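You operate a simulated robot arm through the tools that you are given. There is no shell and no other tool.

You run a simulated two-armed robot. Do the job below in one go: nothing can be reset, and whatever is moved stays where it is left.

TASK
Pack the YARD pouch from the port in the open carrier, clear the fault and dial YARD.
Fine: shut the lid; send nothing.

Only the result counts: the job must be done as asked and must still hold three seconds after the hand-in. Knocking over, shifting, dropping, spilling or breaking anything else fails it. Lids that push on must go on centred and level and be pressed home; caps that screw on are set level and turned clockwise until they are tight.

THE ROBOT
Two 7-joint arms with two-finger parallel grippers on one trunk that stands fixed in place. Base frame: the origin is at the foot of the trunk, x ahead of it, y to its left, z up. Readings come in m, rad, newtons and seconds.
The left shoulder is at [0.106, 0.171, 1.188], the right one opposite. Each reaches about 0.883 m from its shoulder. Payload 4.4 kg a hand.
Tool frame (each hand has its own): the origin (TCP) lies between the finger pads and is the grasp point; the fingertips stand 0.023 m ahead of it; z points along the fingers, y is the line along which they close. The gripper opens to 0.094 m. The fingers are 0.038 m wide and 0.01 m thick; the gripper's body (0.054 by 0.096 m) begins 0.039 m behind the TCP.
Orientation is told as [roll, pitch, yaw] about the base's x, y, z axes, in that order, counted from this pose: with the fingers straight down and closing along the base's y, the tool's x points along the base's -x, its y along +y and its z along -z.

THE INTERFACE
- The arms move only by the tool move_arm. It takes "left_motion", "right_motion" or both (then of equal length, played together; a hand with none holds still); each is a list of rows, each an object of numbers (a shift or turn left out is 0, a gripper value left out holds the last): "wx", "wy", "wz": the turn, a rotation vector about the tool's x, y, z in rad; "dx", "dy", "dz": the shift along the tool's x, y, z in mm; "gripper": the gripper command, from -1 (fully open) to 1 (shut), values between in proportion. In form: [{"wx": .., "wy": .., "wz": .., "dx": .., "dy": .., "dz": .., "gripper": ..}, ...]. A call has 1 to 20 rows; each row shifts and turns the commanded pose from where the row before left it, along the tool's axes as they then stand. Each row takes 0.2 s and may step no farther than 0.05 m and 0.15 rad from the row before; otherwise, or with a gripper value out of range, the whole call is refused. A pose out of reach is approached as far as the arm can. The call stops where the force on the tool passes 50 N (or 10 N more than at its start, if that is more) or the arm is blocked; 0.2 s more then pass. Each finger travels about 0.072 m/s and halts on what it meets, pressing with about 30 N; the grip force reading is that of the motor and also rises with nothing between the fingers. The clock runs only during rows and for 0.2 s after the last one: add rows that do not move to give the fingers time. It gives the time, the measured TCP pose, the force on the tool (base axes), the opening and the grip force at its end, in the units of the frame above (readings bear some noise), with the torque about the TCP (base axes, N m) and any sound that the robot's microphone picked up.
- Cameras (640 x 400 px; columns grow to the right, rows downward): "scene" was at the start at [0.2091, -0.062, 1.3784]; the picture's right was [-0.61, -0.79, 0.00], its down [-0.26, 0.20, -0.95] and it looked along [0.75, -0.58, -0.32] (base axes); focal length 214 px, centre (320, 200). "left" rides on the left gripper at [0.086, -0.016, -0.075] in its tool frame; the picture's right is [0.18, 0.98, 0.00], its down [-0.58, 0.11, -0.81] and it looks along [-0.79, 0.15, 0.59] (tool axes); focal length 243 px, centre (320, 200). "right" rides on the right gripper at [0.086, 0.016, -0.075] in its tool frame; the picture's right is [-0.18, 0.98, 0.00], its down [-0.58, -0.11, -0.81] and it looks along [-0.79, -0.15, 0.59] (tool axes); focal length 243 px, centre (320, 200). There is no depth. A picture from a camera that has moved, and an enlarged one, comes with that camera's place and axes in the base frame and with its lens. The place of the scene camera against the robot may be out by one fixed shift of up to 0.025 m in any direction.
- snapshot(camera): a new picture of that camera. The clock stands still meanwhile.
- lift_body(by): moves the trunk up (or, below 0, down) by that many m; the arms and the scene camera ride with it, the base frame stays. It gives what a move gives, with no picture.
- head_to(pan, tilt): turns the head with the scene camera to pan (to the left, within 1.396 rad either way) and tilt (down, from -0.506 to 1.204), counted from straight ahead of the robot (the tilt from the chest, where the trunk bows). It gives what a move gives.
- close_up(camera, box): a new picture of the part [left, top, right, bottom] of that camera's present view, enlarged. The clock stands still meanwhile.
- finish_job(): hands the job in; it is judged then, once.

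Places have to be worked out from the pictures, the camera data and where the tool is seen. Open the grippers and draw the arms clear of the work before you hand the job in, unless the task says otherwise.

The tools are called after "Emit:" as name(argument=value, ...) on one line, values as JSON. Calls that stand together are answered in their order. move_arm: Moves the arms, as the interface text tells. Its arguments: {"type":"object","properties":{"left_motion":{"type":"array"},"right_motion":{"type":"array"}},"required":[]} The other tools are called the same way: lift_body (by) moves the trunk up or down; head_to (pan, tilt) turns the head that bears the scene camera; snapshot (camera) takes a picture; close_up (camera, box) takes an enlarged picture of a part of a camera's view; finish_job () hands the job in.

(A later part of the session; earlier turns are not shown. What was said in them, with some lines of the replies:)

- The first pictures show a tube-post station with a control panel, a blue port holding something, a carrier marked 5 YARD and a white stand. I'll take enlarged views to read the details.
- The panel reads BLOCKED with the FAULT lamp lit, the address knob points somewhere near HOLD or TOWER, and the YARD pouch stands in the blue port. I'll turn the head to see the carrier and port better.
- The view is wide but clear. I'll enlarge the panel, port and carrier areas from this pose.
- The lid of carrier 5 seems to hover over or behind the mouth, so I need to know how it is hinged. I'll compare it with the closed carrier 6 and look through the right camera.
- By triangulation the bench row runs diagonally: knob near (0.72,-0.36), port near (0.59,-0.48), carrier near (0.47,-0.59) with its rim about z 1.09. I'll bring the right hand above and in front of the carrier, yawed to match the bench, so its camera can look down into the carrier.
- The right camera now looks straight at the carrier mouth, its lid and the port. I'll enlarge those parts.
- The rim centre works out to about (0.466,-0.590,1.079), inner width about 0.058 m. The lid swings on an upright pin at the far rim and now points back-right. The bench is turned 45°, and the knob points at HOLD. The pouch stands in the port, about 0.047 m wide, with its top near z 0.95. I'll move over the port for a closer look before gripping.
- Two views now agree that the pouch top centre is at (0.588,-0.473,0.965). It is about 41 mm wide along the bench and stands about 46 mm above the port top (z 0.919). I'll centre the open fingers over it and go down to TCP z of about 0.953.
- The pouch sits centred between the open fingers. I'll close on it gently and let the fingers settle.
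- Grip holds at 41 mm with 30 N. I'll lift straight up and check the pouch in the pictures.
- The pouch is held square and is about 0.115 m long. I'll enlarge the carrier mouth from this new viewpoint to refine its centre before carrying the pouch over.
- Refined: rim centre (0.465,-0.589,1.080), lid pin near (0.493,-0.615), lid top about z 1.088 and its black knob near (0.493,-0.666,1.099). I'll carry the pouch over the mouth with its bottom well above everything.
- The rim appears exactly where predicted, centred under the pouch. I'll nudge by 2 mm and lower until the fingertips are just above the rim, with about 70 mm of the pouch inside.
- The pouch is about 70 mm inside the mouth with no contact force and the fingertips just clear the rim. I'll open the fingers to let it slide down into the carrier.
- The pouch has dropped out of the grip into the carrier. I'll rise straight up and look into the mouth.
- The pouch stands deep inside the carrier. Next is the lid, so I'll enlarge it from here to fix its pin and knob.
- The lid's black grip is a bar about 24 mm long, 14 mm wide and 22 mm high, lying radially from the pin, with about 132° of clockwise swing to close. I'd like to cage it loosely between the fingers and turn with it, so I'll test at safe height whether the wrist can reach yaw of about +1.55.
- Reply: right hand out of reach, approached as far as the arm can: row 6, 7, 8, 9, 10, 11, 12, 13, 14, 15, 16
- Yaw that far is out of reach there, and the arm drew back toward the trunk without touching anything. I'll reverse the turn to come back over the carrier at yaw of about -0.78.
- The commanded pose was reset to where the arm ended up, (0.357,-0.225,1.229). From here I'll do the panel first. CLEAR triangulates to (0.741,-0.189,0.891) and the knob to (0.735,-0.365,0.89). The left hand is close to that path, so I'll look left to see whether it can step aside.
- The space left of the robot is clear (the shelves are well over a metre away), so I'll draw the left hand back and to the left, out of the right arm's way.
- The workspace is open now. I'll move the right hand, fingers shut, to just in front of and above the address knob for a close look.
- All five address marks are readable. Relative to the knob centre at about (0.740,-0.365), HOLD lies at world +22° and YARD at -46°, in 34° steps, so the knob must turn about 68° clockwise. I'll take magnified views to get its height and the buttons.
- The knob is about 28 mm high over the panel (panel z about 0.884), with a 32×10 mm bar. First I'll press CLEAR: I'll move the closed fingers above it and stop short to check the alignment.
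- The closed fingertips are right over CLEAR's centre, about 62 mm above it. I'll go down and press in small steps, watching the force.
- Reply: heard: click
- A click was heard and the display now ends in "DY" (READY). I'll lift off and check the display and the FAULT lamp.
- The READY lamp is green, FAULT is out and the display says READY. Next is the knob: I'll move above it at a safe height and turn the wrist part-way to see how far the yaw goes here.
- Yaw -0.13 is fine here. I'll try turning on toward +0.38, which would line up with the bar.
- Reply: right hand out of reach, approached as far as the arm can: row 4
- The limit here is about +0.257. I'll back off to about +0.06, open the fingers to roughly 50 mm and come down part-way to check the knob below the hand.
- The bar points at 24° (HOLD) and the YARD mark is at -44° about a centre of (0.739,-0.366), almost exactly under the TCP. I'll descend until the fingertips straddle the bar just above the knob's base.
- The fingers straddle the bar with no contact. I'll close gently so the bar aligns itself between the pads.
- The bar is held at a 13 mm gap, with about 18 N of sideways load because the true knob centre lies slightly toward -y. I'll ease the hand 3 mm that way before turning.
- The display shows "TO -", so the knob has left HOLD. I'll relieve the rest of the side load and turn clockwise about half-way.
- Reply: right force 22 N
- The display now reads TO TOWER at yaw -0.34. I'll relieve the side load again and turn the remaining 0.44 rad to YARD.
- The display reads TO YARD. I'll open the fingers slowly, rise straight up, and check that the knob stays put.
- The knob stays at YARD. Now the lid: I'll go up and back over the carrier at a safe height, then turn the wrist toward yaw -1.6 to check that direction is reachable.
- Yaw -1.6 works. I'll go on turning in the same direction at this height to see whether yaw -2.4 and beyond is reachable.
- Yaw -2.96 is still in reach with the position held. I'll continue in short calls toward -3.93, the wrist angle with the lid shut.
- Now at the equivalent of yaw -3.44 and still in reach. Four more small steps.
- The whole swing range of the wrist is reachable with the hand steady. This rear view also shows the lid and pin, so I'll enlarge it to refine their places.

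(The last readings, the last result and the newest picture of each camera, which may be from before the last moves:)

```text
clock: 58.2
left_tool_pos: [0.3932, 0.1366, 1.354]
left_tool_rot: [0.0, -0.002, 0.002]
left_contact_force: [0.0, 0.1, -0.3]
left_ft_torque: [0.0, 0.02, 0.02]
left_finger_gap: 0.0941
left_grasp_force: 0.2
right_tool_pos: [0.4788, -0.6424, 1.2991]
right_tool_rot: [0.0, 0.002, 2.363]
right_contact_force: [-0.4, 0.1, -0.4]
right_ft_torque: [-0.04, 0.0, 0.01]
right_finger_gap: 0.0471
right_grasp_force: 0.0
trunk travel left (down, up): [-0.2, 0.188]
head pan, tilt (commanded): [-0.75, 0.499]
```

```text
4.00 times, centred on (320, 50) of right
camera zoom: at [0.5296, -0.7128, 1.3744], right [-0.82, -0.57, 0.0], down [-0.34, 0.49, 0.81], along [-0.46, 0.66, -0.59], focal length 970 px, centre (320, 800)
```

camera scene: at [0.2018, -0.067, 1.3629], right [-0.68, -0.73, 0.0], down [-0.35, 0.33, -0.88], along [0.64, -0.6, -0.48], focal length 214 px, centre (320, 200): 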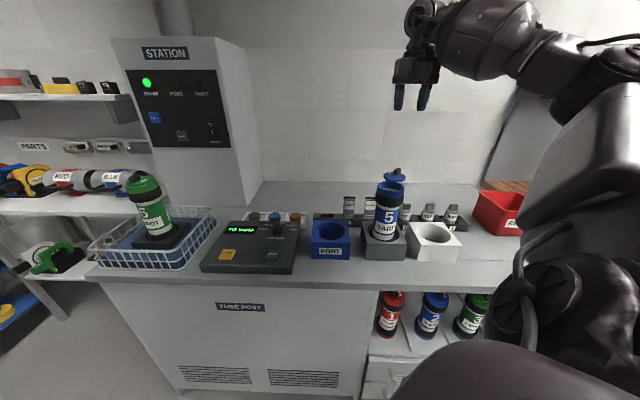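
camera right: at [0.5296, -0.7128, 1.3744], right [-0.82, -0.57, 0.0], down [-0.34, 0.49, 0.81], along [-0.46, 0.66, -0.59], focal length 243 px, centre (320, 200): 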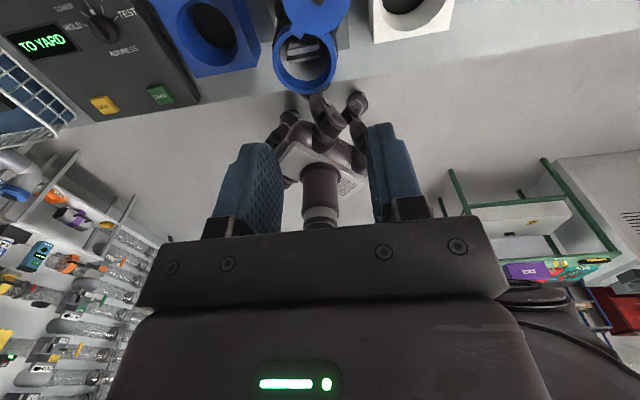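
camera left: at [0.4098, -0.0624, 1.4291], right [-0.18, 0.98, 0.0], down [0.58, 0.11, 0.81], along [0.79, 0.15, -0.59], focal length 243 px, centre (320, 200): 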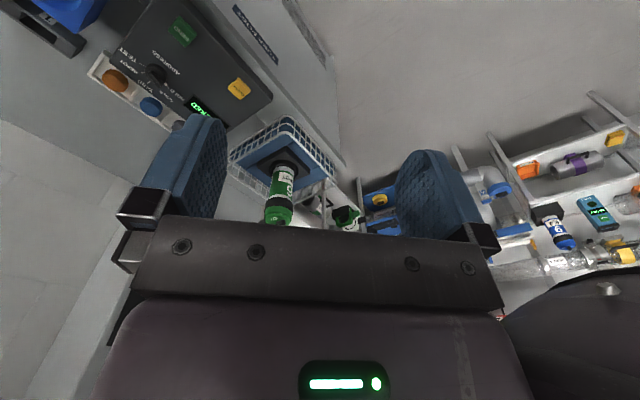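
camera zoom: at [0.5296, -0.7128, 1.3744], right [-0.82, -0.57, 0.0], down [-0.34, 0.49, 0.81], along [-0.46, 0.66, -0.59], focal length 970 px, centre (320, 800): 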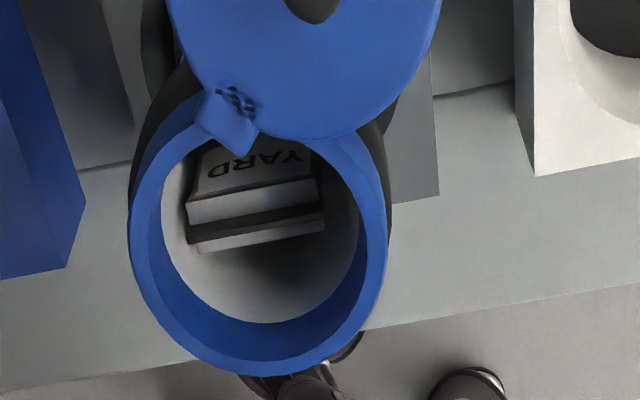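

The rear view shows the YARD pouch inside and confirms the numbers: pin at about (0.492,-0.614), lid open by about 135°, bar centre near (0.493,-0.666) and lying along base y. I'll turn back to yaw -1.571, centre over the bar and come down part-way.

Emit:
move_arm(right_motion=[{"wz": -0.138}, {"wz": -0.138}, {"wz": -0.138}, {"wz": -0.138}, {"wz": -0.138}, {"wz": -0.138}, {"wz": -0.138}, {"wz": -0.138}, {"wz": -0.138}, {"wz": -0.138}, {"wz": -0.138}, {"wz": -0.138}, {"wz": -0.138}, {"wz": -0.138}, {"wz": -0.138}, {"wz": -0.138}, {"wz": -0.141}, {"dx": -23.6, "dy": 14.2, "gripper": -0.06}, {"dz": 40}, {"dz": 40}])

Emit:
snapshot(camera="right")

Emit:
close_up(camera="right", box=[240, 20, 400, 120])

Emit:
close_up(camera="scene", box=[340, 90, 468, 210])

```text
clock: 62.4
left_tool_pos: [0.3914, 0.1417, 1.3555]
left_tool_rot: [-0.003, -0.006, 0.002]
left_contact_force: [-0.8, 0.5, -0.5]
left_ft_torque: [-0.06, -0.01, 0.0]
left_finger_gap: 0.094
left_grasp_force: 0.2
right_tool_pos: [0.4941, -0.6608, 1.2266]
right_tool_rot: [0.005, -0.006, -1.568]
right_contact_force: [-0.1, 0.7, 0.8]
right_ft_torque: [-0.02, -0.02, -0.01]
right_finger_gap: 0.0497
right_grasp_force: 0.0
trunk travel left (down, up): [-0.2, 0.188]
head pan, tilt (commanded): [-0.75, 0.499]
```

```text
taken
camera right: at [0.51, -0.5725, 1.3015], right [0.98, -0.18, 0.01], down [-0.11, -0.58, 0.81], along [-0.14, -0.8, -0.59], focal length 243 px, centre (320, 200)
```

right: 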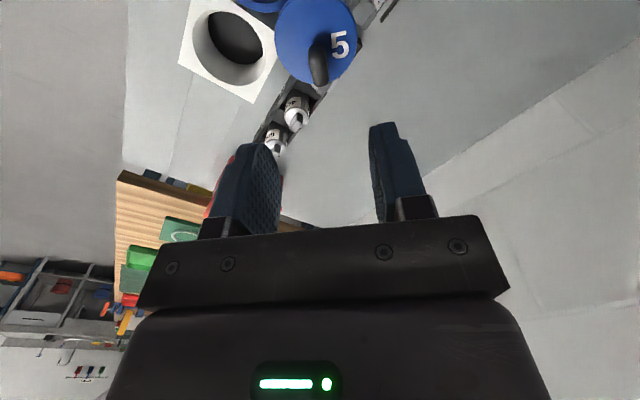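

```text
4.00 times, centred on (320, 70) of right
camera zoom: at [0.51, -0.5725, 1.3015], right [0.98, -0.18, 0.01], down [-0.11, -0.58, 0.81], along [-0.14, -0.8, -0.59], focal length 970 px, centre (320, 720)
```

zoom: 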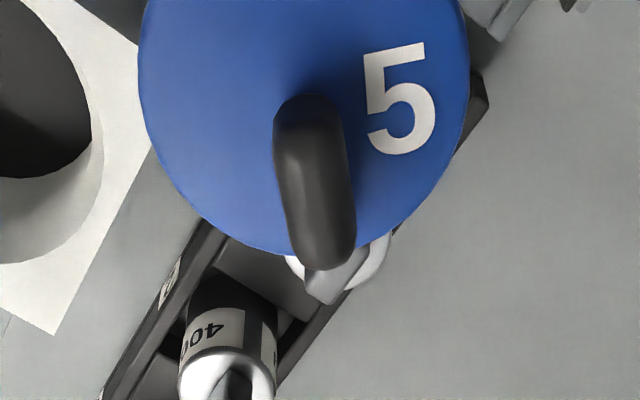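

```text
3.33 times, centred on (404, 150) of scene
camera zoom: at [0.1992, -0.0638, 1.364], right [-0.68, -0.73, 0.0], down [-0.35, 0.32, -0.88], along [0.64, -0.6, -0.48], focal length 715 px, centre (40, 367)
```

zoom: 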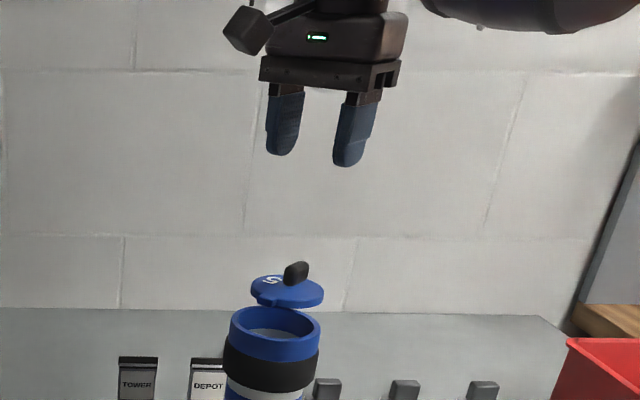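

The bar centre reads (0.492,-0.666) with its top near z 1.105, nicely between the fingers. I'll let the arm settle, then descend with the fingers open around the bar and stop just above the lid's surface.

Emit:
move_arm(right_motion=[{"dz": 0}, {"dz": 40}, {"dz": 30}, {"dz": 10}, {"dz": 0}])

Emit:
snapshot(camera="right")

Emit:
close_up(camera="scene", box=[352, 110, 448, 170])

```text
clock: 63.6
left_tool_pos: [0.3941, 0.1381, 1.3531]
left_tool_rot: [0.0, -0.001, -0.001]
left_contact_force: [0.3, 0.0, 0.2]
left_ft_torque: [0.02, 0.0, 0.04]
left_finger_gap: 0.094
left_grasp_force: 0.1
right_tool_pos: [0.4944, -0.6642, 1.1406]
right_tool_rot: [0.001, -0.001, -1.568]
right_contact_force: [-0.1, -0.2, 0.4]
right_ft_torque: [-0.02, 0.0, -0.03]
right_finger_gap: 0.0498
right_grasp_force: 0.1
trunk travel left (down, up): [-0.2, 0.188]
head pan, tilt (commanded): [-0.75, 0.499]
```

```text
taken
camera right: at [0.5106, -0.576, 1.2148], right [0.98, -0.18, 0.0], down [-0.11, -0.58, 0.81], along [-0.15, -0.79, -0.59], focal length 243 px, centre (320, 200)
```

right: 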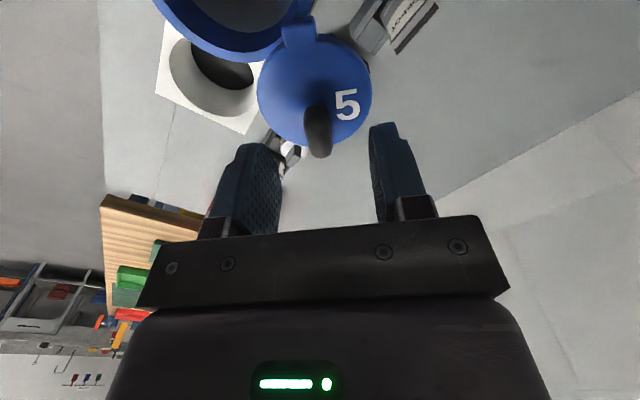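

```text
6.67 times, centred on (400, 140) of scene
camera zoom: at [0.2019, -0.0667, 1.3629], right [-0.68, -0.73, 0.0], down [-0.35, 0.33, -0.88], along [0.64, -0.6, -0.48], focal length 1430 px, centre (-213, 600)
```

zoom: 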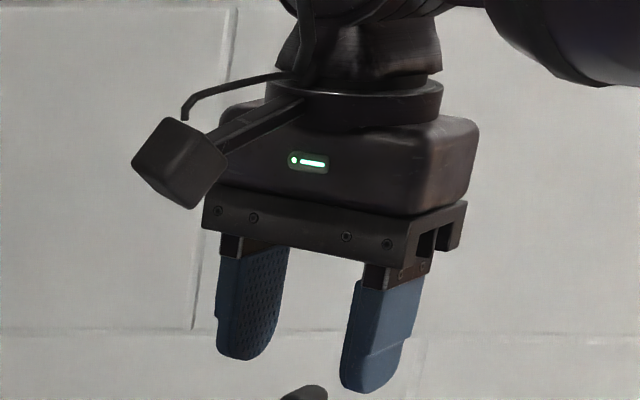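

The bar centre is confirmed at (0.4925,-0.666). I'll nudge 2 mm and lower the last 24 mm so the fingertips sit just above the lid on both sides of the bar.

Emit:
move_arm(right_motion=[{"dx": -1.5, "dy": -1.5, "dz": 8}, {"dz": 8}, {"dz": 5}, {"dz": 3}, {"dz": 0}])

Emit:
snapshot(camera="right")

Emit:
close_up(camera="scene", box=[352, 130, 448, 190])

```text
clock: 64.8
left_tool_pos: [0.3936, 0.139, 1.354]
left_tool_rot: [0.0, 0.0, 0.0]
left_contact_force: [0.4, 0.2, -0.7]
left_ft_torque: [0.02, 0.0, -0.03]
left_finger_gap: 0.094
left_grasp_force: 0.1
right_tool_pos: [0.4909, -0.6664, 1.1171]
right_tool_rot: [-0.001, 0.0, -1.569]
right_contact_force: [0.1, 0.5, 0.7]
right_ft_torque: [0.04, -0.03, 0.0]
right_finger_gap: 0.0496
right_grasp_force: 0.1
trunk travel left (down, up): [-0.2, 0.188]
head pan, tilt (commanded): [-0.75, 0.499]
```

```text
taken
camera right: at [0.5081, -0.5784, 1.191], right [0.98, -0.18, 0.0], down [-0.11, -0.58, 0.81], along [-0.15, -0.79, -0.59], focal length 243 px, centre (320, 200)
```

right: 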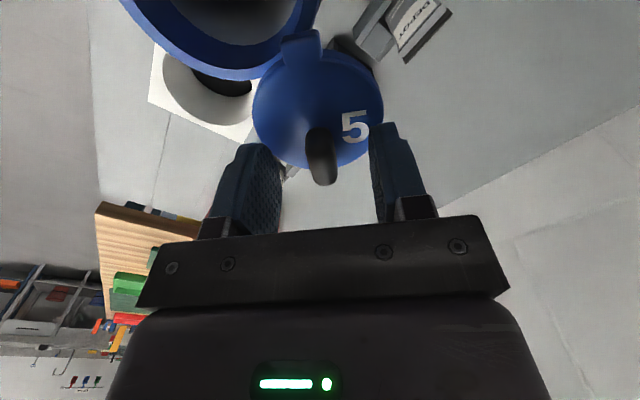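

```text
6.67 times, centred on (400, 160) of scene
camera zoom: at [0.2018, -0.067, 1.3629], right [-0.68, -0.73, 0.0], down [-0.35, 0.33, -0.88], along [0.64, -0.6, -0.48], focal length 1430 px, centre (-213, 467)
```

zoom: 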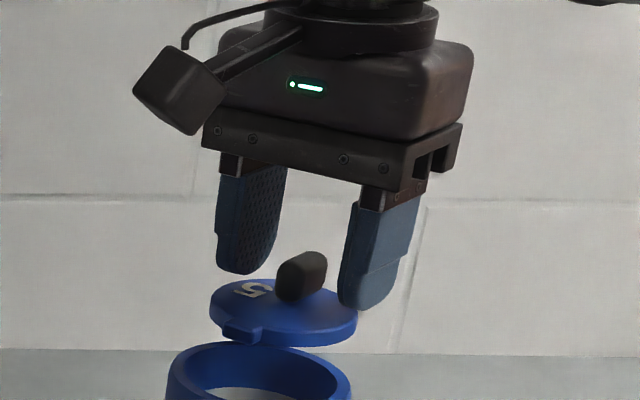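

No contact, and the bar stands centred between the tips. I'll narrow the fingers to a loose cage of about 22 mm around it.

Emit:
move_arm(right_motion=[{"gripper": 0.2}, {"gripper": 0.4}, {"gripper": 0.53}, {"gripper": 0.53}])

Emit:
snapshot(camera="right")

```text
clock: 65.8
left_tool_pos: [0.393, 0.1368, 1.3535]
left_tool_rot: [0.0, -0.001, -0.002]
left_contact_force: [-0.2, 0.4, 0.3]
left_ft_torque: [0.0, 0.03, 0.0]
left_finger_gap: 0.0941
left_grasp_force: 0.0
right_tool_pos: [0.4923, -0.666, 1.1159]
right_tool_rot: [-0.001, 0.001, -1.569]
right_contact_force: [0.1, 0.3, 0.8]
right_ft_torque: [-0.01, 0.0, 0.0]
right_finger_gap: 0.0222
right_grasp_force: 0.0
trunk travel left (down, up): [-0.2, 0.188]
head pan, tilt (commanded): [-0.75, 0.499]
```

```text
taken
camera right: at [0.5081, -0.5784, 1.191], right [0.98, -0.18, 0.0], down [-0.11, -0.58, 0.81], along [-0.15, -0.79, -0.59], focal length 243 px, centre (320, 200)
```

right: 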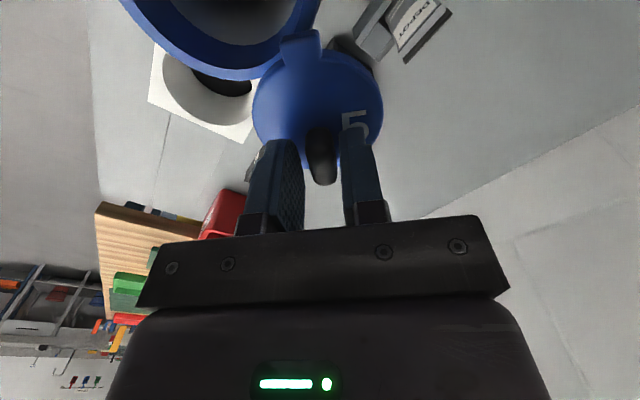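

The bar is caged without contact. I'll start the arc about the pin with five small steps, clockwise seen from above, and check the forces.

Emit:
move_arm(right_motion=[{"dx": 0.25, "dy": -5.1, "wz": 0.0982}, {"dx": 0.25, "dy": -5.1, "wz": 0.0982}, {"dx": 0.25, "dy": -5.1, "wz": 0.0982}, {"dx": 0.25, "dy": -5.1, "wz": 0.0982}, {"dx": 0.25, "dy": -5.1, "wz": 0.0982}, {"dx": 0}])

Emit:
snapshot(camera="right")

Emit:
close_up(camera="scene", box=[340, 120, 468, 240])

```text
clock: 67.2
left_tool_pos: [0.3932, 0.1356, 1.3533]
left_tool_rot: [0.0, -0.001, 0.0]
left_contact_force: [-0.6, -0.1, 0.0]
left_ft_torque: [0.0, -0.03, 0.02]
left_finger_gap: 0.094
left_grasp_force: 0.1
right_tool_pos: [0.4668, -0.6606, 1.1164]
right_tool_rot: [0.001, 0.001, -2.061]
right_contact_force: [1.2, -0.1, 0.6]
right_ft_torque: [-0.01, -0.03, 0.0]
right_finger_gap: 0.0223
right_grasp_force: 0.0
trunk travel left (down, up): [-0.2, 0.188]
head pan, tilt (commanded): [-0.75, 0.499]
```

```text
taken
camera right: at [0.5226, -0.5904, 1.1906], right [0.78, -0.63, 0.0], down [-0.37, -0.46, 0.81], along [-0.5, -0.63, -0.59], focal length 243 px, centre (320, 200)
```

right: 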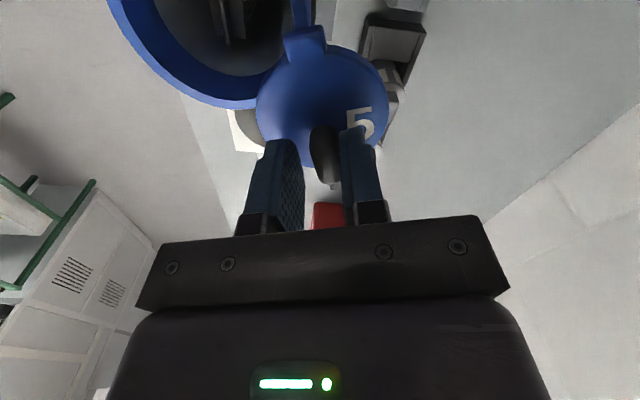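

```text
3.33 times, centred on (404, 180) of scene
camera zoom: at [0.202, -0.0672, 1.3628], right [-0.68, -0.73, 0.0], down [-0.35, 0.33, -0.88], along [0.64, -0.6, -0.48], focal length 715 px, centre (40, 267)
```

zoom: 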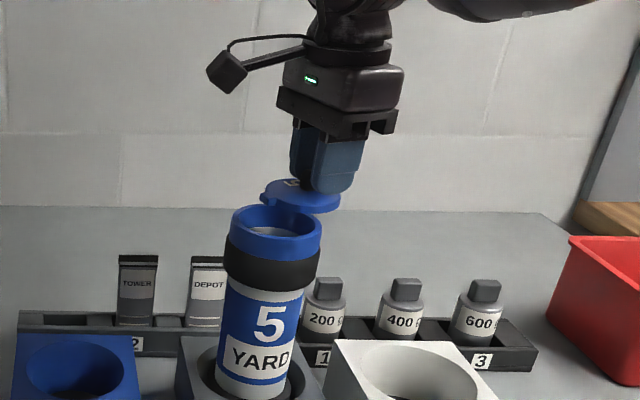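

The lid follows smoothly with hardly any force, and the carrier has not moved. I'll continue the arc.

Emit:
move_arm(right_motion=[{"dx": 0.25, "dy": -5.1, "wz": 0.0982}, {"dx": 0.25, "dy": -5.1, "wz": 0.0982}, {"dx": 0.25, "dy": -5.1, "wz": 0.0982}, {"dx": 0.25, "dy": -5.1, "wz": 0.0982}, {"dx": 0.25, "dy": -5.1, "wz": 0.0982}, {"dx": 0.25, "dy": -5.1, "wz": 0.0982}, {"dx": 0.25, "dy": -5.1, "wz": 0.0982}, {"dx": 0}])

Emit:
snapshot(camera="right")

Emit:
close_up(camera="scene", box=[340, 120, 468, 240])

```text
clock: 69.0
left_tool_pos: [0.3937, 0.137, 1.3543]
left_tool_rot: [0.0, -0.001, 0.002]
left_contact_force: [-0.1, 0.4, -1.2]
left_ft_torque: [-0.01, 0.02, 0.03]
left_finger_gap: 0.0944
left_grasp_force: 0.0
right_tool_pos: [0.444, -0.635, 1.1162]
right_tool_rot: [0.0, -0.002, -2.749]
right_contact_force: [-0.2, 0.0, -0.2]
right_ft_torque: [0.01, -0.02, 0.01]
right_finger_gap: 0.0224
right_grasp_force: 0.0
trunk travel left (down, up): [-0.2, 0.188]
head pan, tilt (commanded): [-0.75, 0.499]
```

```text
taken
camera right: at [0.5307, -0.6156, 1.1909], right [0.21, -0.98, 0.0], down [-0.58, -0.12, 0.81], along [-0.79, -0.17, -0.59], focal length 243 px, centre (320, 200)
```

right: 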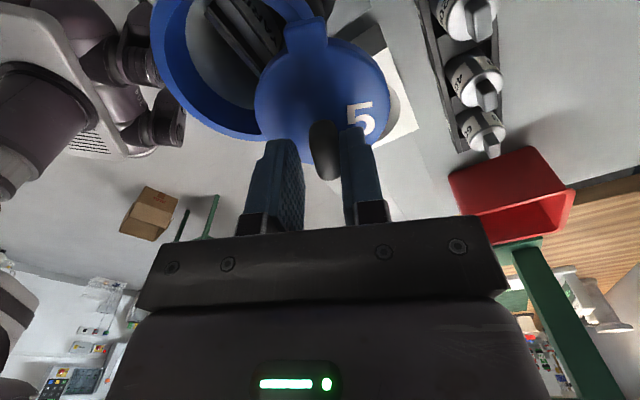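

```text
3.33 times, centred on (404, 180) of scene
camera zoom: at [0.2019, -0.0671, 1.3629], right [-0.68, -0.73, 0.0], down [-0.35, 0.33, -0.88], along [0.64, -0.6, -0.48], focal length 715 px, centre (40, 267)
```

zoom: 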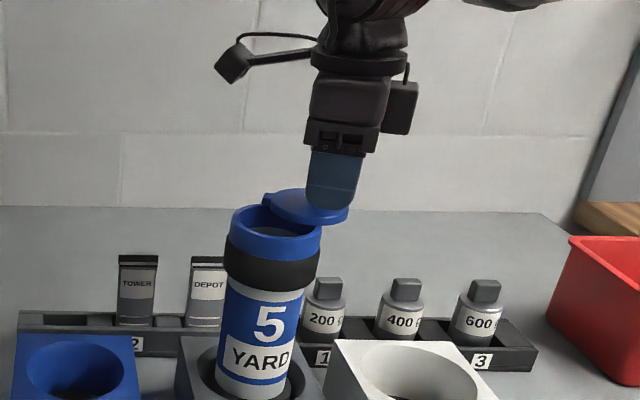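

Half-way round with essentially zero force. I'll continue with eight more steps.

Emit:
move_arm(right_motion=[{"dx": 0.25, "dy": -5.1, "wz": 0.0982}, {"dx": 0.25, "dy": -5.1, "wz": 0.0982}, {"dx": 0.25, "dy": -5.1, "wz": 0.0982}, {"dx": 0.25, "dy": -5.1, "wz": 0.0982}, {"dx": 0.25, "dy": -5.1, "wz": 0.0982}, {"dx": 0.25, "dy": -5.1, "wz": 0.0982}, {"dx": 0.25, "dy": -5.1, "wz": 0.0982}, {"dx": 0.25, "dy": -5.1, "wz": 0.0982}, {"dx": 0}])

Emit:
snapshot(camera="right")

Emit:
close_up(camera="scene", box=[340, 120, 468, 240])

```text
clock: 71.0
left_tool_pos: [0.3946, 0.1367, 1.354]
left_tool_rot: [0.0, -0.002, 0.0]
left_contact_force: [-0.4, -0.2, 0.6]
left_ft_torque: [0.0, 0.0, 0.01]
left_finger_gap: 0.094
left_grasp_force: 0.0
right_tool_pos: [0.443, -0.5946, 1.117]
right_tool_rot: [0.002, -0.001, 2.748]
right_contact_force: [0.8, 0.5, 0.4]
right_ft_torque: [-0.01, 0.0, 0.0]
right_finger_gap: 0.0222
right_grasp_force: 0.0
trunk travel left (down, up): [-0.2, 0.188]
head pan, tilt (commanded): [-0.75, 0.499]
```

```text
taken
camera right: at [0.517, -0.6415, 1.1912], right [-0.55, -0.84, 0.0], down [-0.49, 0.32, 0.81], along [-0.68, 0.44, -0.59], focal length 243 px, centre (320, 200)
```

right: 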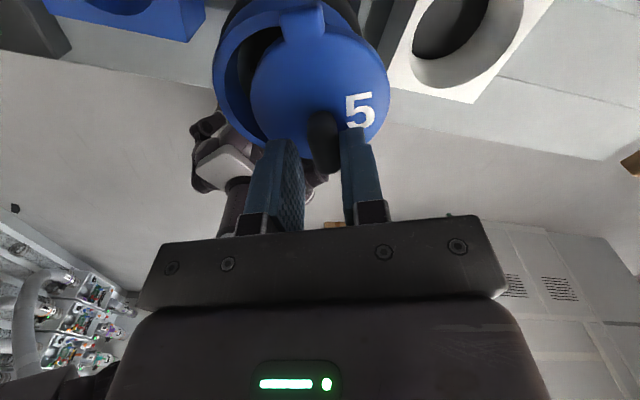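

```text
3.33 times, centred on (404, 180) of scene
camera zoom: at [0.2018, -0.0671, 1.3629], right [-0.68, -0.73, 0.0], down [-0.35, 0.33, -0.88], along [0.64, -0.6, -0.48], focal length 715 px, centre (40, 267)
```

zoom: 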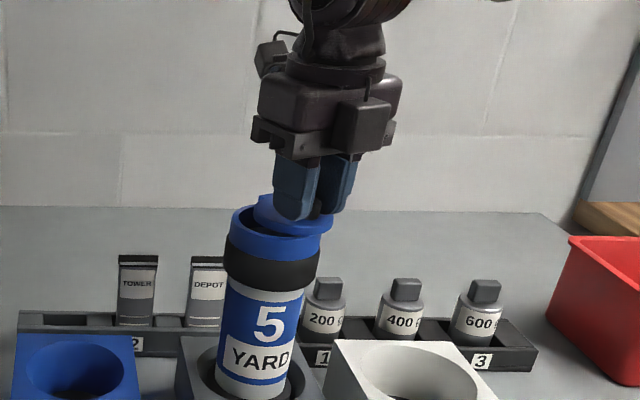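

About 22° plus the cage slack remains. I'll do three more steps, then two half steps, watching for the stop.

Emit:
move_arm(right_motion=[{"dx": 0.25, "dy": -5.1, "wz": 0.0982}, {"dx": 0.25, "dy": -5.1, "wz": 0.0982}, {"dx": 0.25, "dy": -5.1, "wz": 0.0982}, {"dx": 0.06, "dy": -2.5, "wz": 0.049}, {"dx": 0.06, "dy": -2.5, "wz": 0.049}, {"dx": 0}])

Emit:
snapshot(camera="right")

Emit:
close_up(camera="scene", box=[340, 120, 468, 240])

```text
clock: 72.4
left_tool_pos: [0.3934, 0.1373, 1.3537]
left_tool_rot: [0.0, -0.002, 0.0]
left_contact_force: [-1.2, 0.6, -0.3]
left_ft_torque: [0.01, -0.02, 0.03]
left_finger_gap: 0.0941
left_grasp_force: 0.1
right_tool_pos: [0.4535, -0.5785, 1.1156]
right_tool_rot: [-0.001, 0.0, 2.356]
right_contact_force: [0.2, 0.1, -0.9]
right_ft_torque: [0.0, -0.03, -0.02]
right_finger_gap: 0.0221
right_grasp_force: 0.0
trunk travel left (down, up): [-0.2, 0.188]
head pan, tilt (commanded): [-0.75, 0.499]
```

```text
taken
camera right: at [0.504, -0.6496, 1.1906], right [-0.83, -0.56, 0.0], down [-0.33, 0.49, 0.81], along [-0.46, 0.67, -0.59], focal length 243 px, centre (320, 200)
```

right: 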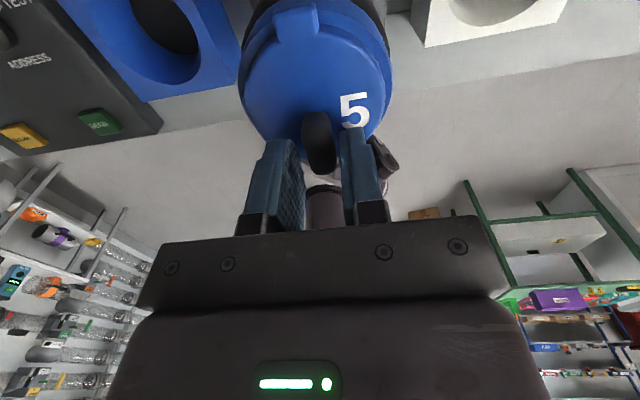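

```text
3.33 times, centred on (404, 180) of scene
camera zoom: at [0.2018, -0.0671, 1.3629], right [-0.68, -0.73, 0.0], down [-0.35, 0.33, -0.88], along [0.64, -0.6, -0.48], focal length 715 px, centre (40, 267)
```

zoom: 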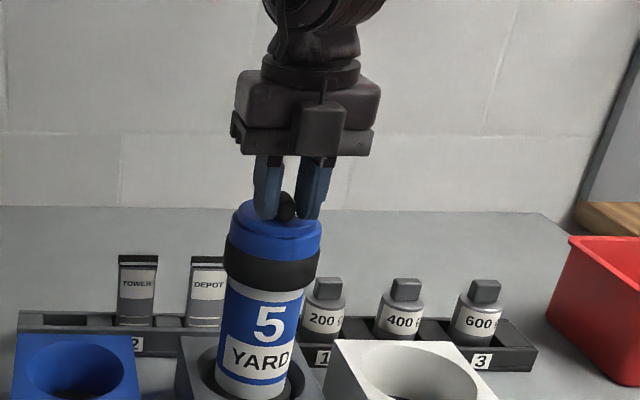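

The lid now lies over the mouth. I'll enlarge both views to see how well it is centred and where the bar sits in the cage.

Emit:
close_up(camera="right", box=[224, 0, 416, 200])

Emit:
close_up(camera="scene", box=[368, 165, 448, 215])

```text
2.00 times, centred on (320, 100) of right
camera zoom: at [0.504, -0.6496, 1.1906], right [-0.83, -0.56, 0.0], down [-0.33, 0.49, 0.81], along [-0.46, 0.67, -0.59], focal length 485 px, centre (320, 400)
```

zoom: 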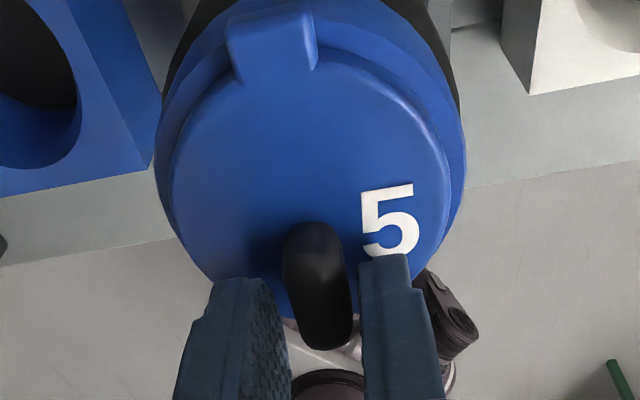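

```text
8.00 times, centred on (408, 190) of scene
camera zoom: at [0.2018, -0.0671, 1.3629], right [-0.68, -0.73, 0.0], down [-0.35, 0.33, -0.88], along [0.64, -0.6, -0.48], focal length 1716 px, centre (-384, 280)
```

zoom: 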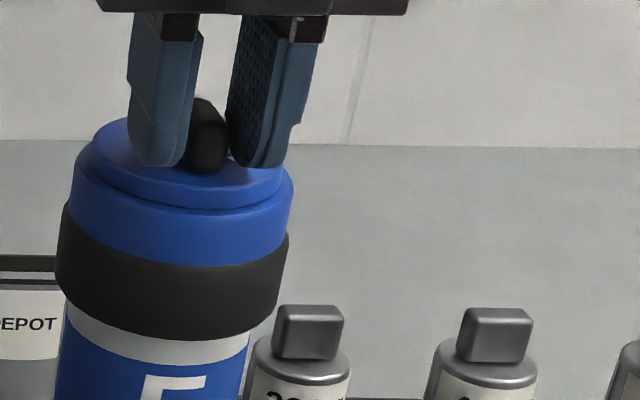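

The lid looks concentric with the rim, within about a degree. I'll press on in 1 mm steps to bring it against its stop, watching the force and listening for a click.

Emit:
move_arm(right_motion=[{"dy": -1, "wz": 0.01}, {"dy": -1, "wz": 0.01}, {"dy": -1, "wz": 0.01}, {"dy": 0}])

Emit:
close_up(camera="right", box=[224, 0, 416, 200])

Emit:
close_up(camera="scene", box=[340, 120, 468, 240])

```text
clock: 73.4
left_tool_pos: [0.3944, 0.1376, 1.3538]
left_tool_rot: [0.0, -0.002, 0.0]
left_contact_force: [0.2, 0.0, -0.9]
left_ft_torque: [0.01, -0.01, 0.03]
left_finger_gap: 0.0939
left_grasp_force: 0.1
right_tool_pos: [0.4577, -0.5759, 1.1152]
right_tool_rot: [0.001, -0.001, 2.327]
right_contact_force: [-0.6, -0.2, 0.4]
right_ft_torque: [0.0, 0.02, -0.03]
right_finger_gap: 0.0221
right_grasp_force: 0.2
trunk travel left (down, up): [-0.2, 0.188]
head pan, tilt (commanded): [-0.75, 0.499]
```

```text
2.00 times, centred on (320, 100) of right
camera zoom: at [0.5044, -0.6488, 1.1906], right [-0.84, -0.54, 0.0], down [-0.32, 0.5, 0.81], along [-0.44, 0.68, -0.59], focal length 485 px, centre (320, 400)
```

zoom: 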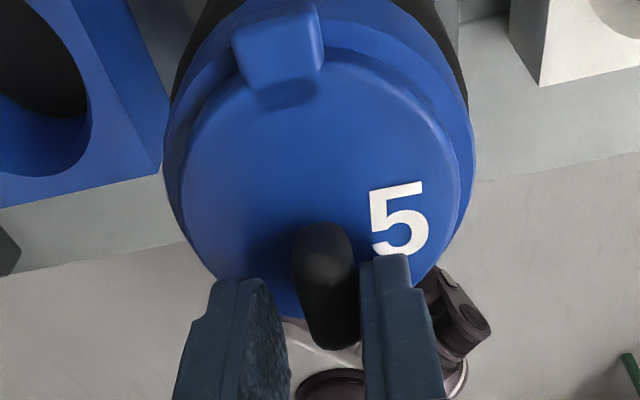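

```text
3.33 times, centred on (404, 180) of scene
camera zoom: at [0.2018, -0.0671, 1.3629], right [-0.68, -0.73, 0.0], down [-0.35, 0.33, -0.88], along [0.64, -0.6, -0.48], focal length 715 px, centre (40, 267)
```

zoom: 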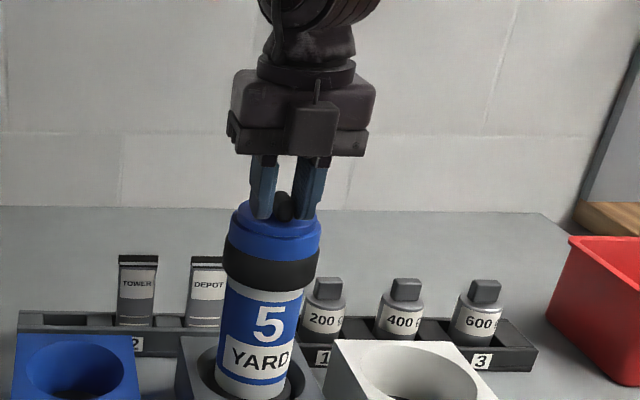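

The bar shifted within the cage while the lid stayed put, so the lid seems already at its closed position. I'll advance two more millimetres to feel whether it rests against a stop.

Emit:
move_arm(right_motion=[{"dy": -1}, {"dy": -1}, {"dy": 0}])

Emit:
close_up(camera="right", box=[224, 0, 416, 200])

```text
clock: 74.2
left_tool_pos: [0.3926, 0.1375, 1.3532]
left_tool_rot: [0.0, -0.002, 0.001]
left_contact_force: [0.6, 0.6, 0.3]
left_ft_torque: [0.0, 0.01, 0.0]
left_finger_gap: 0.0939
left_grasp_force: 0.1
right_tool_pos: [0.4577, -0.5753, 1.1156]
right_tool_rot: [-0.001, 0.0, 2.327]
right_contact_force: [0.0, 0.2, 0.7]
right_ft_torque: [0.0, -0.01, -0.02]
right_finger_gap: 0.0221
right_grasp_force: 0.3
trunk travel left (down, up): [-0.2, 0.188]
head pan, tilt (commanded): [-0.75, 0.499]
```

```text
2.00 times, centred on (320, 100) of right
camera zoom: at [0.5057, -0.6476, 1.1904], right [-0.84, -0.54, 0.0], down [-0.32, 0.5, 0.81], along [-0.44, 0.68, -0.59], focal length 485 px, centre (320, 400)
```

zoom: 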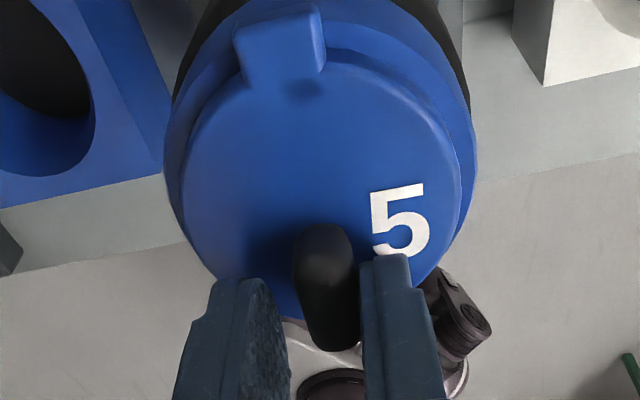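

No force builds up and the lid stays concentric with the rim. I'll open the fingers, rise clear, and inspect the closed lid from above.

Emit:
move_arm(right_motion=[{"dy": 1.5, "gripper": 0.4}, {"gripper": 0.2}, {"gripper": -0.06}, {"gripper": -0.06}, {"dz": -15}, {"dz": -40}, {"dz": -45}, {"dz": 0}])

Emit:
close_up(camera="right", box=[240, 0, 400, 100])

Emit:
close_up(camera="scene", box=[352, 150, 448, 210])

```text
clock: 76.0
left_tool_pos: [0.3947, 0.1357, 1.3528]
left_tool_rot: [-0.001, -0.002, 0.002]
left_contact_force: [0.0, 0.3, 0.5]
left_ft_torque: [-0.03, 0.03, -0.01]
left_finger_gap: 0.0942
left_grasp_force: 0.0
right_tool_pos: [0.4565, -0.5761, 1.2138]
right_tool_rot: [0.001, -0.001, 2.327]
right_contact_force: [-0.5, 0.2, -0.3]
right_ft_torque: [0.05, -0.01, 0.0]
right_finger_gap: 0.0497
right_grasp_force: 0.1
trunk travel left (down, up): [-0.2, 0.188]
head pan, tilt (commanded): [-0.75, 0.499]
```

```text
4.00 times, centred on (320, 50) of right
camera zoom: at [0.5053, -0.648, 1.2898], right [-0.84, -0.54, 0.0], down [-0.32, 0.5, 0.81], along [-0.44, 0.68, -0.59], focal length 970 px, centre (320, 800)
```

zoom: 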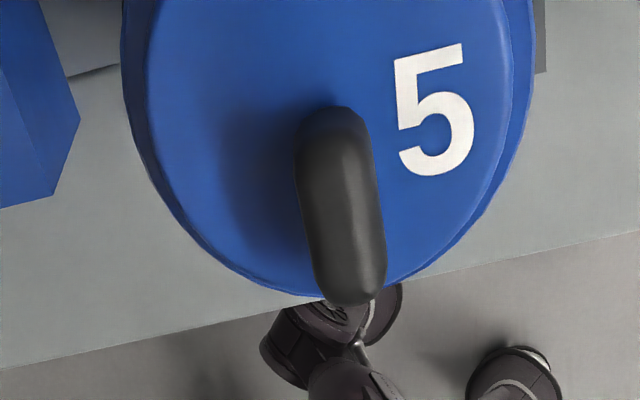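

```text
6.67 times, centred on (400, 180) of scene
camera zoom: at [0.2024, -0.0674, 1.3627], right [-0.68, -0.73, 0.0], down [-0.35, 0.33, -0.88], along [0.64, -0.6, -0.48], focal length 1430 px, centre (-213, 333)
```

zoom: 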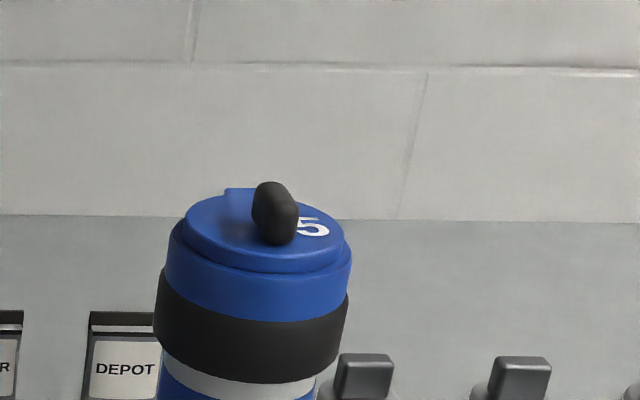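

The lid sits over the mouth, tab at the back and grip at the front like the closed carrier 6. I'll rise further to measure how evenly the rim shows around it.

Emit:
move_arm(right_motion=[{"dz": -45}, {"dz": -45}, {"dz": 0}])

Emit:
snapshot(camera="right")

Emit:
close_up(camera="right", box=[272, 0, 368, 60])

```text
clock: 76.8
left_tool_pos: [0.394, 0.1377, 1.354]
left_tool_rot: [0.001, -0.001, 0.0]
left_contact_force: [0.5, -1.2, 0.8]
left_ft_torque: [0.04, -0.03, -0.02]
left_finger_gap: 0.0939
left_grasp_force: 0.1
right_tool_pos: [0.4566, -0.5766, 1.3062]
right_tool_rot: [0.001, 0.001, 2.326]
right_contact_force: [-0.2, -0.3, 0.7]
right_ft_torque: [-0.01, 0.01, -0.02]
right_finger_gap: 0.0497
right_grasp_force: 0.1
trunk travel left (down, up): [-0.2, 0.188]
head pan, tilt (commanded): [-0.75, 0.499]
```

```text
taken
camera right: at [0.5049, -0.6489, 1.3801], right [-0.84, -0.54, 0.0], down [-0.32, 0.5, 0.81], along [-0.44, 0.68, -0.59], focal length 243 px, centre (320, 200)
```

right: 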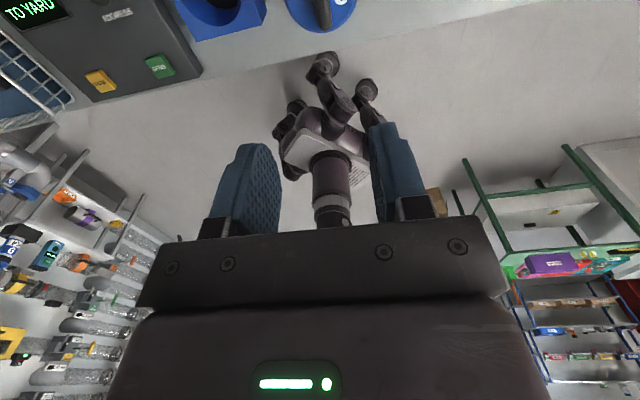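

```text
6.67 times, centred on (320, 30) of right
camera zoom: at [0.5049, -0.6489, 1.3801], right [-0.84, -0.54, 0.0], down [-0.32, 0.5, 0.81], along [-0.44, 0.68, -0.59], focal length 1618 px, centre (320, 1333)
```

zoom: 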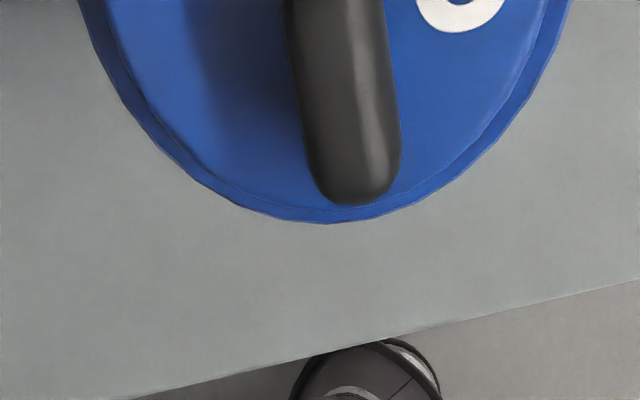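

The lid is too near the image edge, so I'll slide the hand 80 mm backward over the bench at this height to see it whole.

Emit:
move_arm(right_motion=[{"dx": 40}, {"dx": 40}, {"dx": 0}])

Emit:
close_up(camera="right", box=[264, 10, 376, 80])

Emit:
snapshot(camera="right")

```text
clock: 77.6
left_tool_pos: [0.3944, 0.1373, 1.3537]
left_tool_rot: [0.0, -0.003, 0.0]
left_contact_force: [-0.3, 0.5, -0.7]
left_ft_torque: [-0.01, 0.01, 0.02]
left_finger_gap: 0.094
left_grasp_force: 0.0
right_tool_pos: [0.5126, -0.6337, 1.3075]
right_tool_rot: [0.0, 0.0, 2.326]
right_contact_force: [-0.2, 0.0, 0.4]
right_ft_torque: [0.0, -0.04, 0.0]
right_finger_gap: 0.05
right_grasp_force: 0.2
trunk travel left (down, up): [-0.2, 0.188]
head pan, tilt (commanded): [-0.75, 0.499]
```

```text
5.71 times, centred on (320, 45) of right
camera zoom: at [0.5598, -0.7072, 1.3809], right [-0.84, -0.54, 0.0], down [-0.32, 0.5, 0.81], along [-0.44, 0.68, -0.59], focal length 1386 px, centre (320, 1086)
```

zoom: 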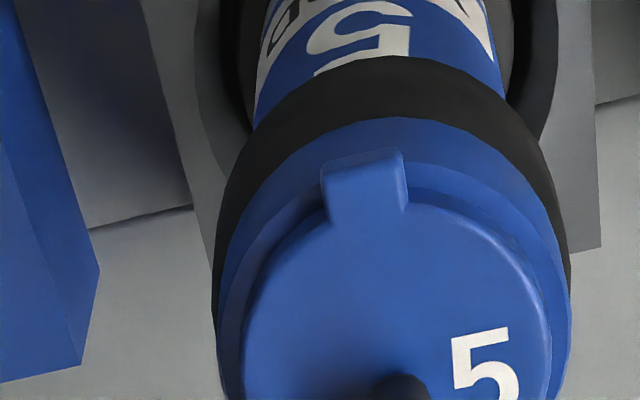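

```text
taken
camera right: at [0.5598, -0.7072, 1.3809], right [-0.84, -0.54, 0.0], down [-0.32, 0.5, 0.81], along [-0.44, 0.68, -0.59], focal length 243 px, centre (320, 200)
```

right: 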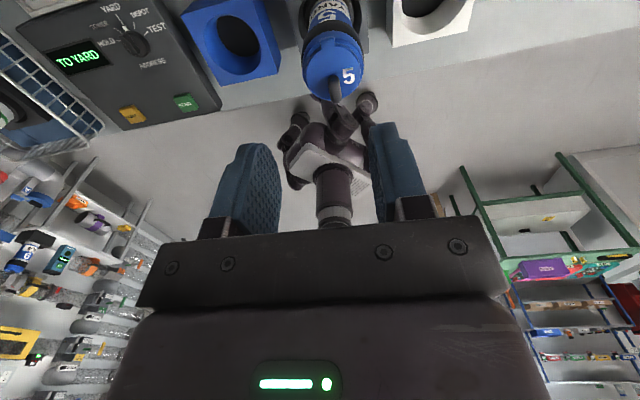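

The rim shows evenly on both sides here. One more enlarged view of the whole lid to compare the margins.

Emit:
close_up(camera="right", box=[288, 24, 384, 104])

Emit:
close_up(camera="scene", box=[365, 165, 429, 205])

Emit:
close_up(camera="scene", box=[110, 160, 174, 200])

```text
5.00 times, centred on (336, 64) of right
camera zoom: at [0.5598, -0.7072, 1.3809], right [-0.84, -0.54, 0.0], down [-0.32, 0.5, 0.81], along [-0.44, 0.68, -0.59], focal length 1213 px, centre (240, 880)
```

zoom: 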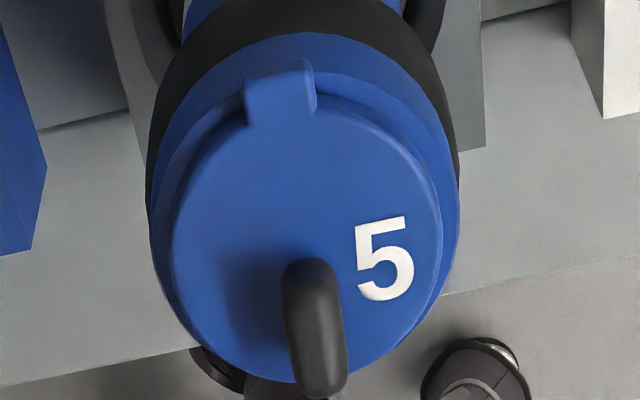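

```text
10.00 times, centred on (397, 185) of scene
camera zoom: at [0.2011, -0.0672, 1.3632], right [-0.68, -0.73, 0.0], down [-0.35, 0.33, -0.88], along [0.64, -0.6, -0.48], focal length 2145 px, centre (-450, 350)
```

zoom: 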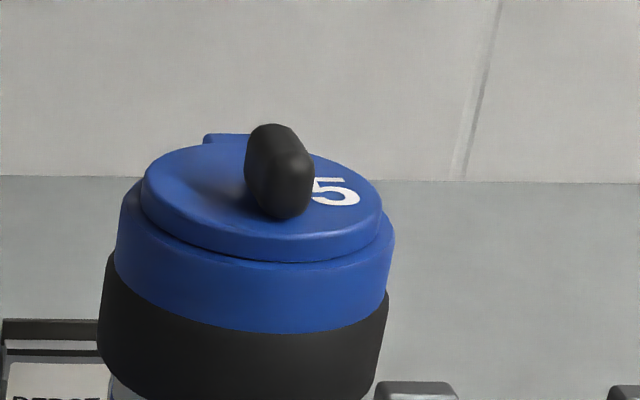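

```text
10.00 times, centred on (142, 180) of scene
camera zoom: at [0.2011, -0.0672, 1.3632], right [-0.68, -0.73, 0.0], down [-0.35, 0.33, -0.88], along [0.64, -0.6, -0.48], focal length 2145 px, centre (2100, 400)
```

zoom: 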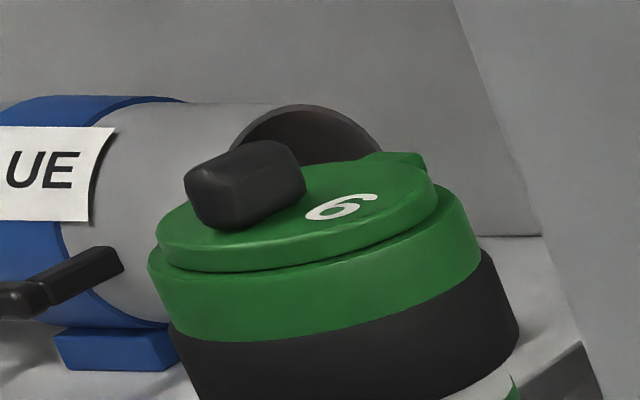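

Rim and lid centres coincide to within a pixel, and the fit matches the closed carrier 6. Next I'll unwind the wrist at this height before withdrawing the arm.

Emit:
move_arm(right_motion=[{"dx": -20, "dz": -10}, {"wz": -0.14}, {"wz": -0.14}, {"wz": -0.14}, {"wz": -0.14}, {"wz": -0.14}, {"wz": -0.14}, {"wz": -0.14}, {"wz": -0.14}, {"wz": -0.14}, {"wz": -0.14}, {"wz": -0.14}, {"wz": -0.14}, {"wz": -0.14}, {"wz": -0.14}, {"wz": -0.14}, {"wz": -0.14}, {"wz": -0.14}, {"wz": -0.14}, {"wz": 0}])

```text
clock: 81.8
left_tool_pos: [0.3941, 0.1371, 1.3545]
left_tool_rot: [0.0, -0.004, 0.001]
left_contact_force: [-1.3, 0.0, -0.3]
left_ft_torque: [0.01, -0.01, 0.01]
left_finger_gap: 0.094
left_grasp_force: 0.1
right_tool_pos: [0.4992, -0.6196, 1.3167]
right_tool_rot: [-0.001, -0.001, -1.434]
right_contact_force: [0.9, 0.2, 0.2]
right_ft_torque: [0.01, -0.02, -0.04]
right_finger_gap: 0.0497
right_grasp_force: 0.0
trunk travel left (down, up): [-0.2, 0.188]
head pan, tilt (commanded): [-0.75, 0.499]
```

The wrist has unwound to -1.43. I'll finish the turn to -0.78, open the gripper and pull the hand back toward the trunk, clear of the bench.

Emit:
move_arm(right_motion=[{"wz": -0.13}, {"wz": -0.13}, {"wz": -0.13}, {"wz": -0.13}, {"wz": -0.13}, {"dx": 43.5, "dy": 3.7}, {"dx": 43.5, "dy": 3.7}, {"dx": 43.5, "dy": 3.7}, {"dx": 43.5, "dy": 3.7}, {"dx": 43.5, "dy": 3.7}, {"dx": 43.5, "dy": 3.7}, {"gripper": -1}, {"gripper": -1}, {"gripper": -1}])

Emit:
snapshot(camera="scene")

Emit:
snapshot(camera="right")

```text
clock: 84.8
left_tool_pos: [0.3934, 0.1363, 1.3524]
left_tool_rot: [0.0, -0.002, -0.001]
left_contact_force: [-0.6, -0.1, -0.5]
left_ft_torque: [-0.01, -0.01, 0.01]
left_finger_gap: 0.094
left_grasp_force: 0.0
right_tool_pos: [0.3284, -0.4168, 1.3148]
right_tool_rot: [0.0, 0.001, -0.787]
right_contact_force: [-0.5, -0.1, -1.0]
right_ft_torque: [0.01, 0.03, 0.02]
right_finger_gap: 0.0941
right_grasp_force: 0.0
trunk travel left (down, up): [-0.2, 0.188]
head pan, tilt (commanded): [-0.75, 0.499]
```

```text
taken
camera scene: at [0.202, -0.0674, 1.3628], right [-0.68, -0.73, 0.0], down [-0.35, 0.33, -0.88], along [0.64, -0.6, -0.48], focal length 214 px, centre (320, 200)
```

scene: 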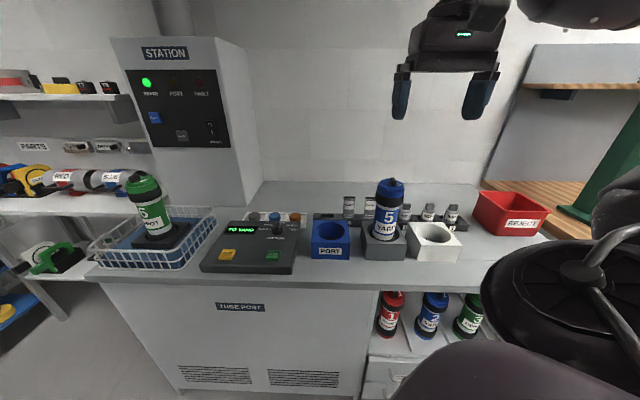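

```text
taken
camera right: at [0.2801, -0.3436, 1.3896], right [0.83, 0.56, 0.0], down [0.33, -0.49, 0.81], along [0.45, -0.67, -0.59], focal length 243 px, centre (320, 200)
```

right: 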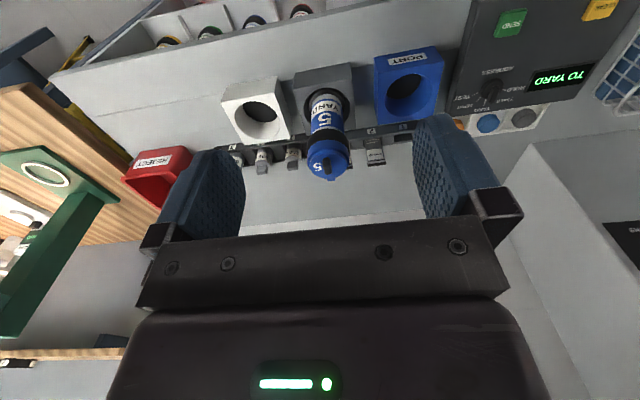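

Both arms are clear with the grippers open. A final check of the lid, the display and the lamps.

Emit:
close_up(camera="right", box=[280, 120, 376, 190])

Emit:
close_up(camera="scene", box=[200, 160, 470, 280])

Emit:
close_up(camera="scene", box=[110, 40, 238, 150])

```text
5.71 times, centred on (328, 155) of right
camera zoom: at [0.2801, -0.3436, 1.3896], right [0.83, 0.56, 0.0], down [0.33, -0.49, 0.81], along [0.45, -0.67, -0.59], focal length 1386 px, centre (274, 457)
```

zoom: 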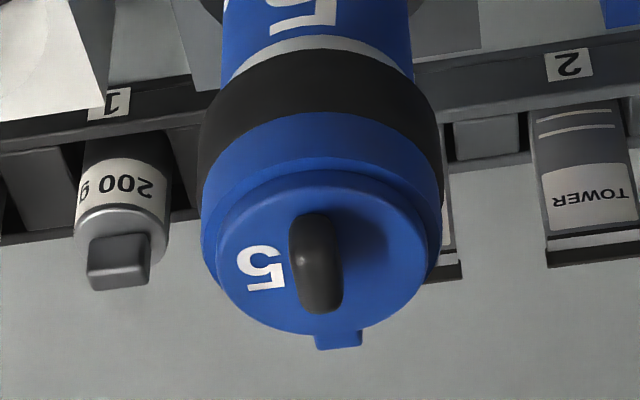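

```text
2.37 times, centred on (335, 220) of scene
camera zoom: at [0.202, -0.0674, 1.3628], right [-0.68, -0.73, 0.0], down [-0.35, 0.33, -0.88], along [0.64, -0.6, -0.48], focal length 508 px, centre (284, 153)
```

zoom: 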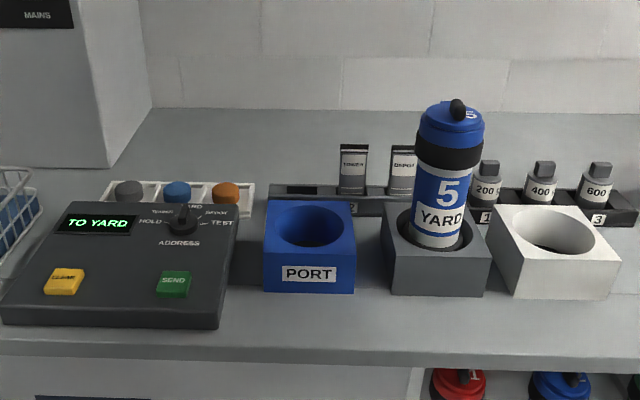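

```text
3.64 times, centred on (174, 95) of scene
camera zoom: at [0.202, -0.0674, 1.3628], right [-0.68, -0.73, 0.0], down [-0.35, 0.33, -0.88], along [0.64, -0.6, -0.48], focal length 780 px, centre (851, 582)
```

zoom: 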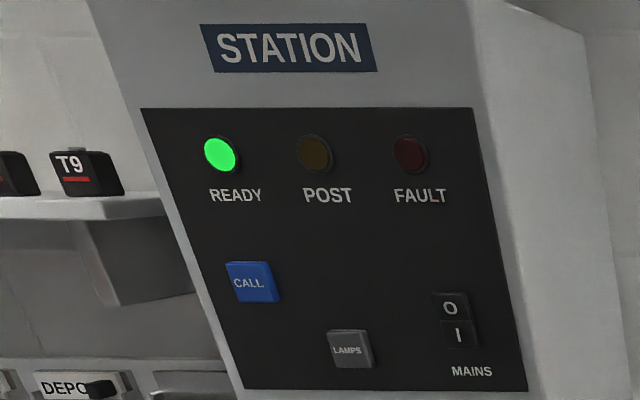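

The pouch is in carrier 5 and the lid is shut, centred on the rim. The fault is cleared (READY lit, FAULT out), the address reads TO YARD, and SEND was not pressed. The other items look undisturbed, both grippers are open and the arms are clear, so I'm handing the job in.

Emit:
finish_job()

```text
The job is handed in.
```

The job is handed in: the YARD pouch is packed, the fault is cleared and the address is dialled to YARD. I haven't seen the judge's result.

- **Pouch:** it stands inside carrier 5. I released it with about 70 mm of it in the mouth, so it dropped the last stretch into the carrier.
- **Fault:** I pressed CLEAR once. The READY lamp is lit and FAULT is out.
- **Address:** the display reads TO YARD.
- **Lid:** it is swung shut and sits centred on the rim. I heard no click and felt no stop, so I judged it shut from the pictures and by comparing it with the closed carrier 6.
- **Sending:** SEND was not pressed.

At one point the right arm pulled back toward the trunk when I asked for a wrist angle it couldn't reach, but it touched nothing. In the final pictures everything else looks undisturbed. Both grippers are open and the arms are clear of the bench.
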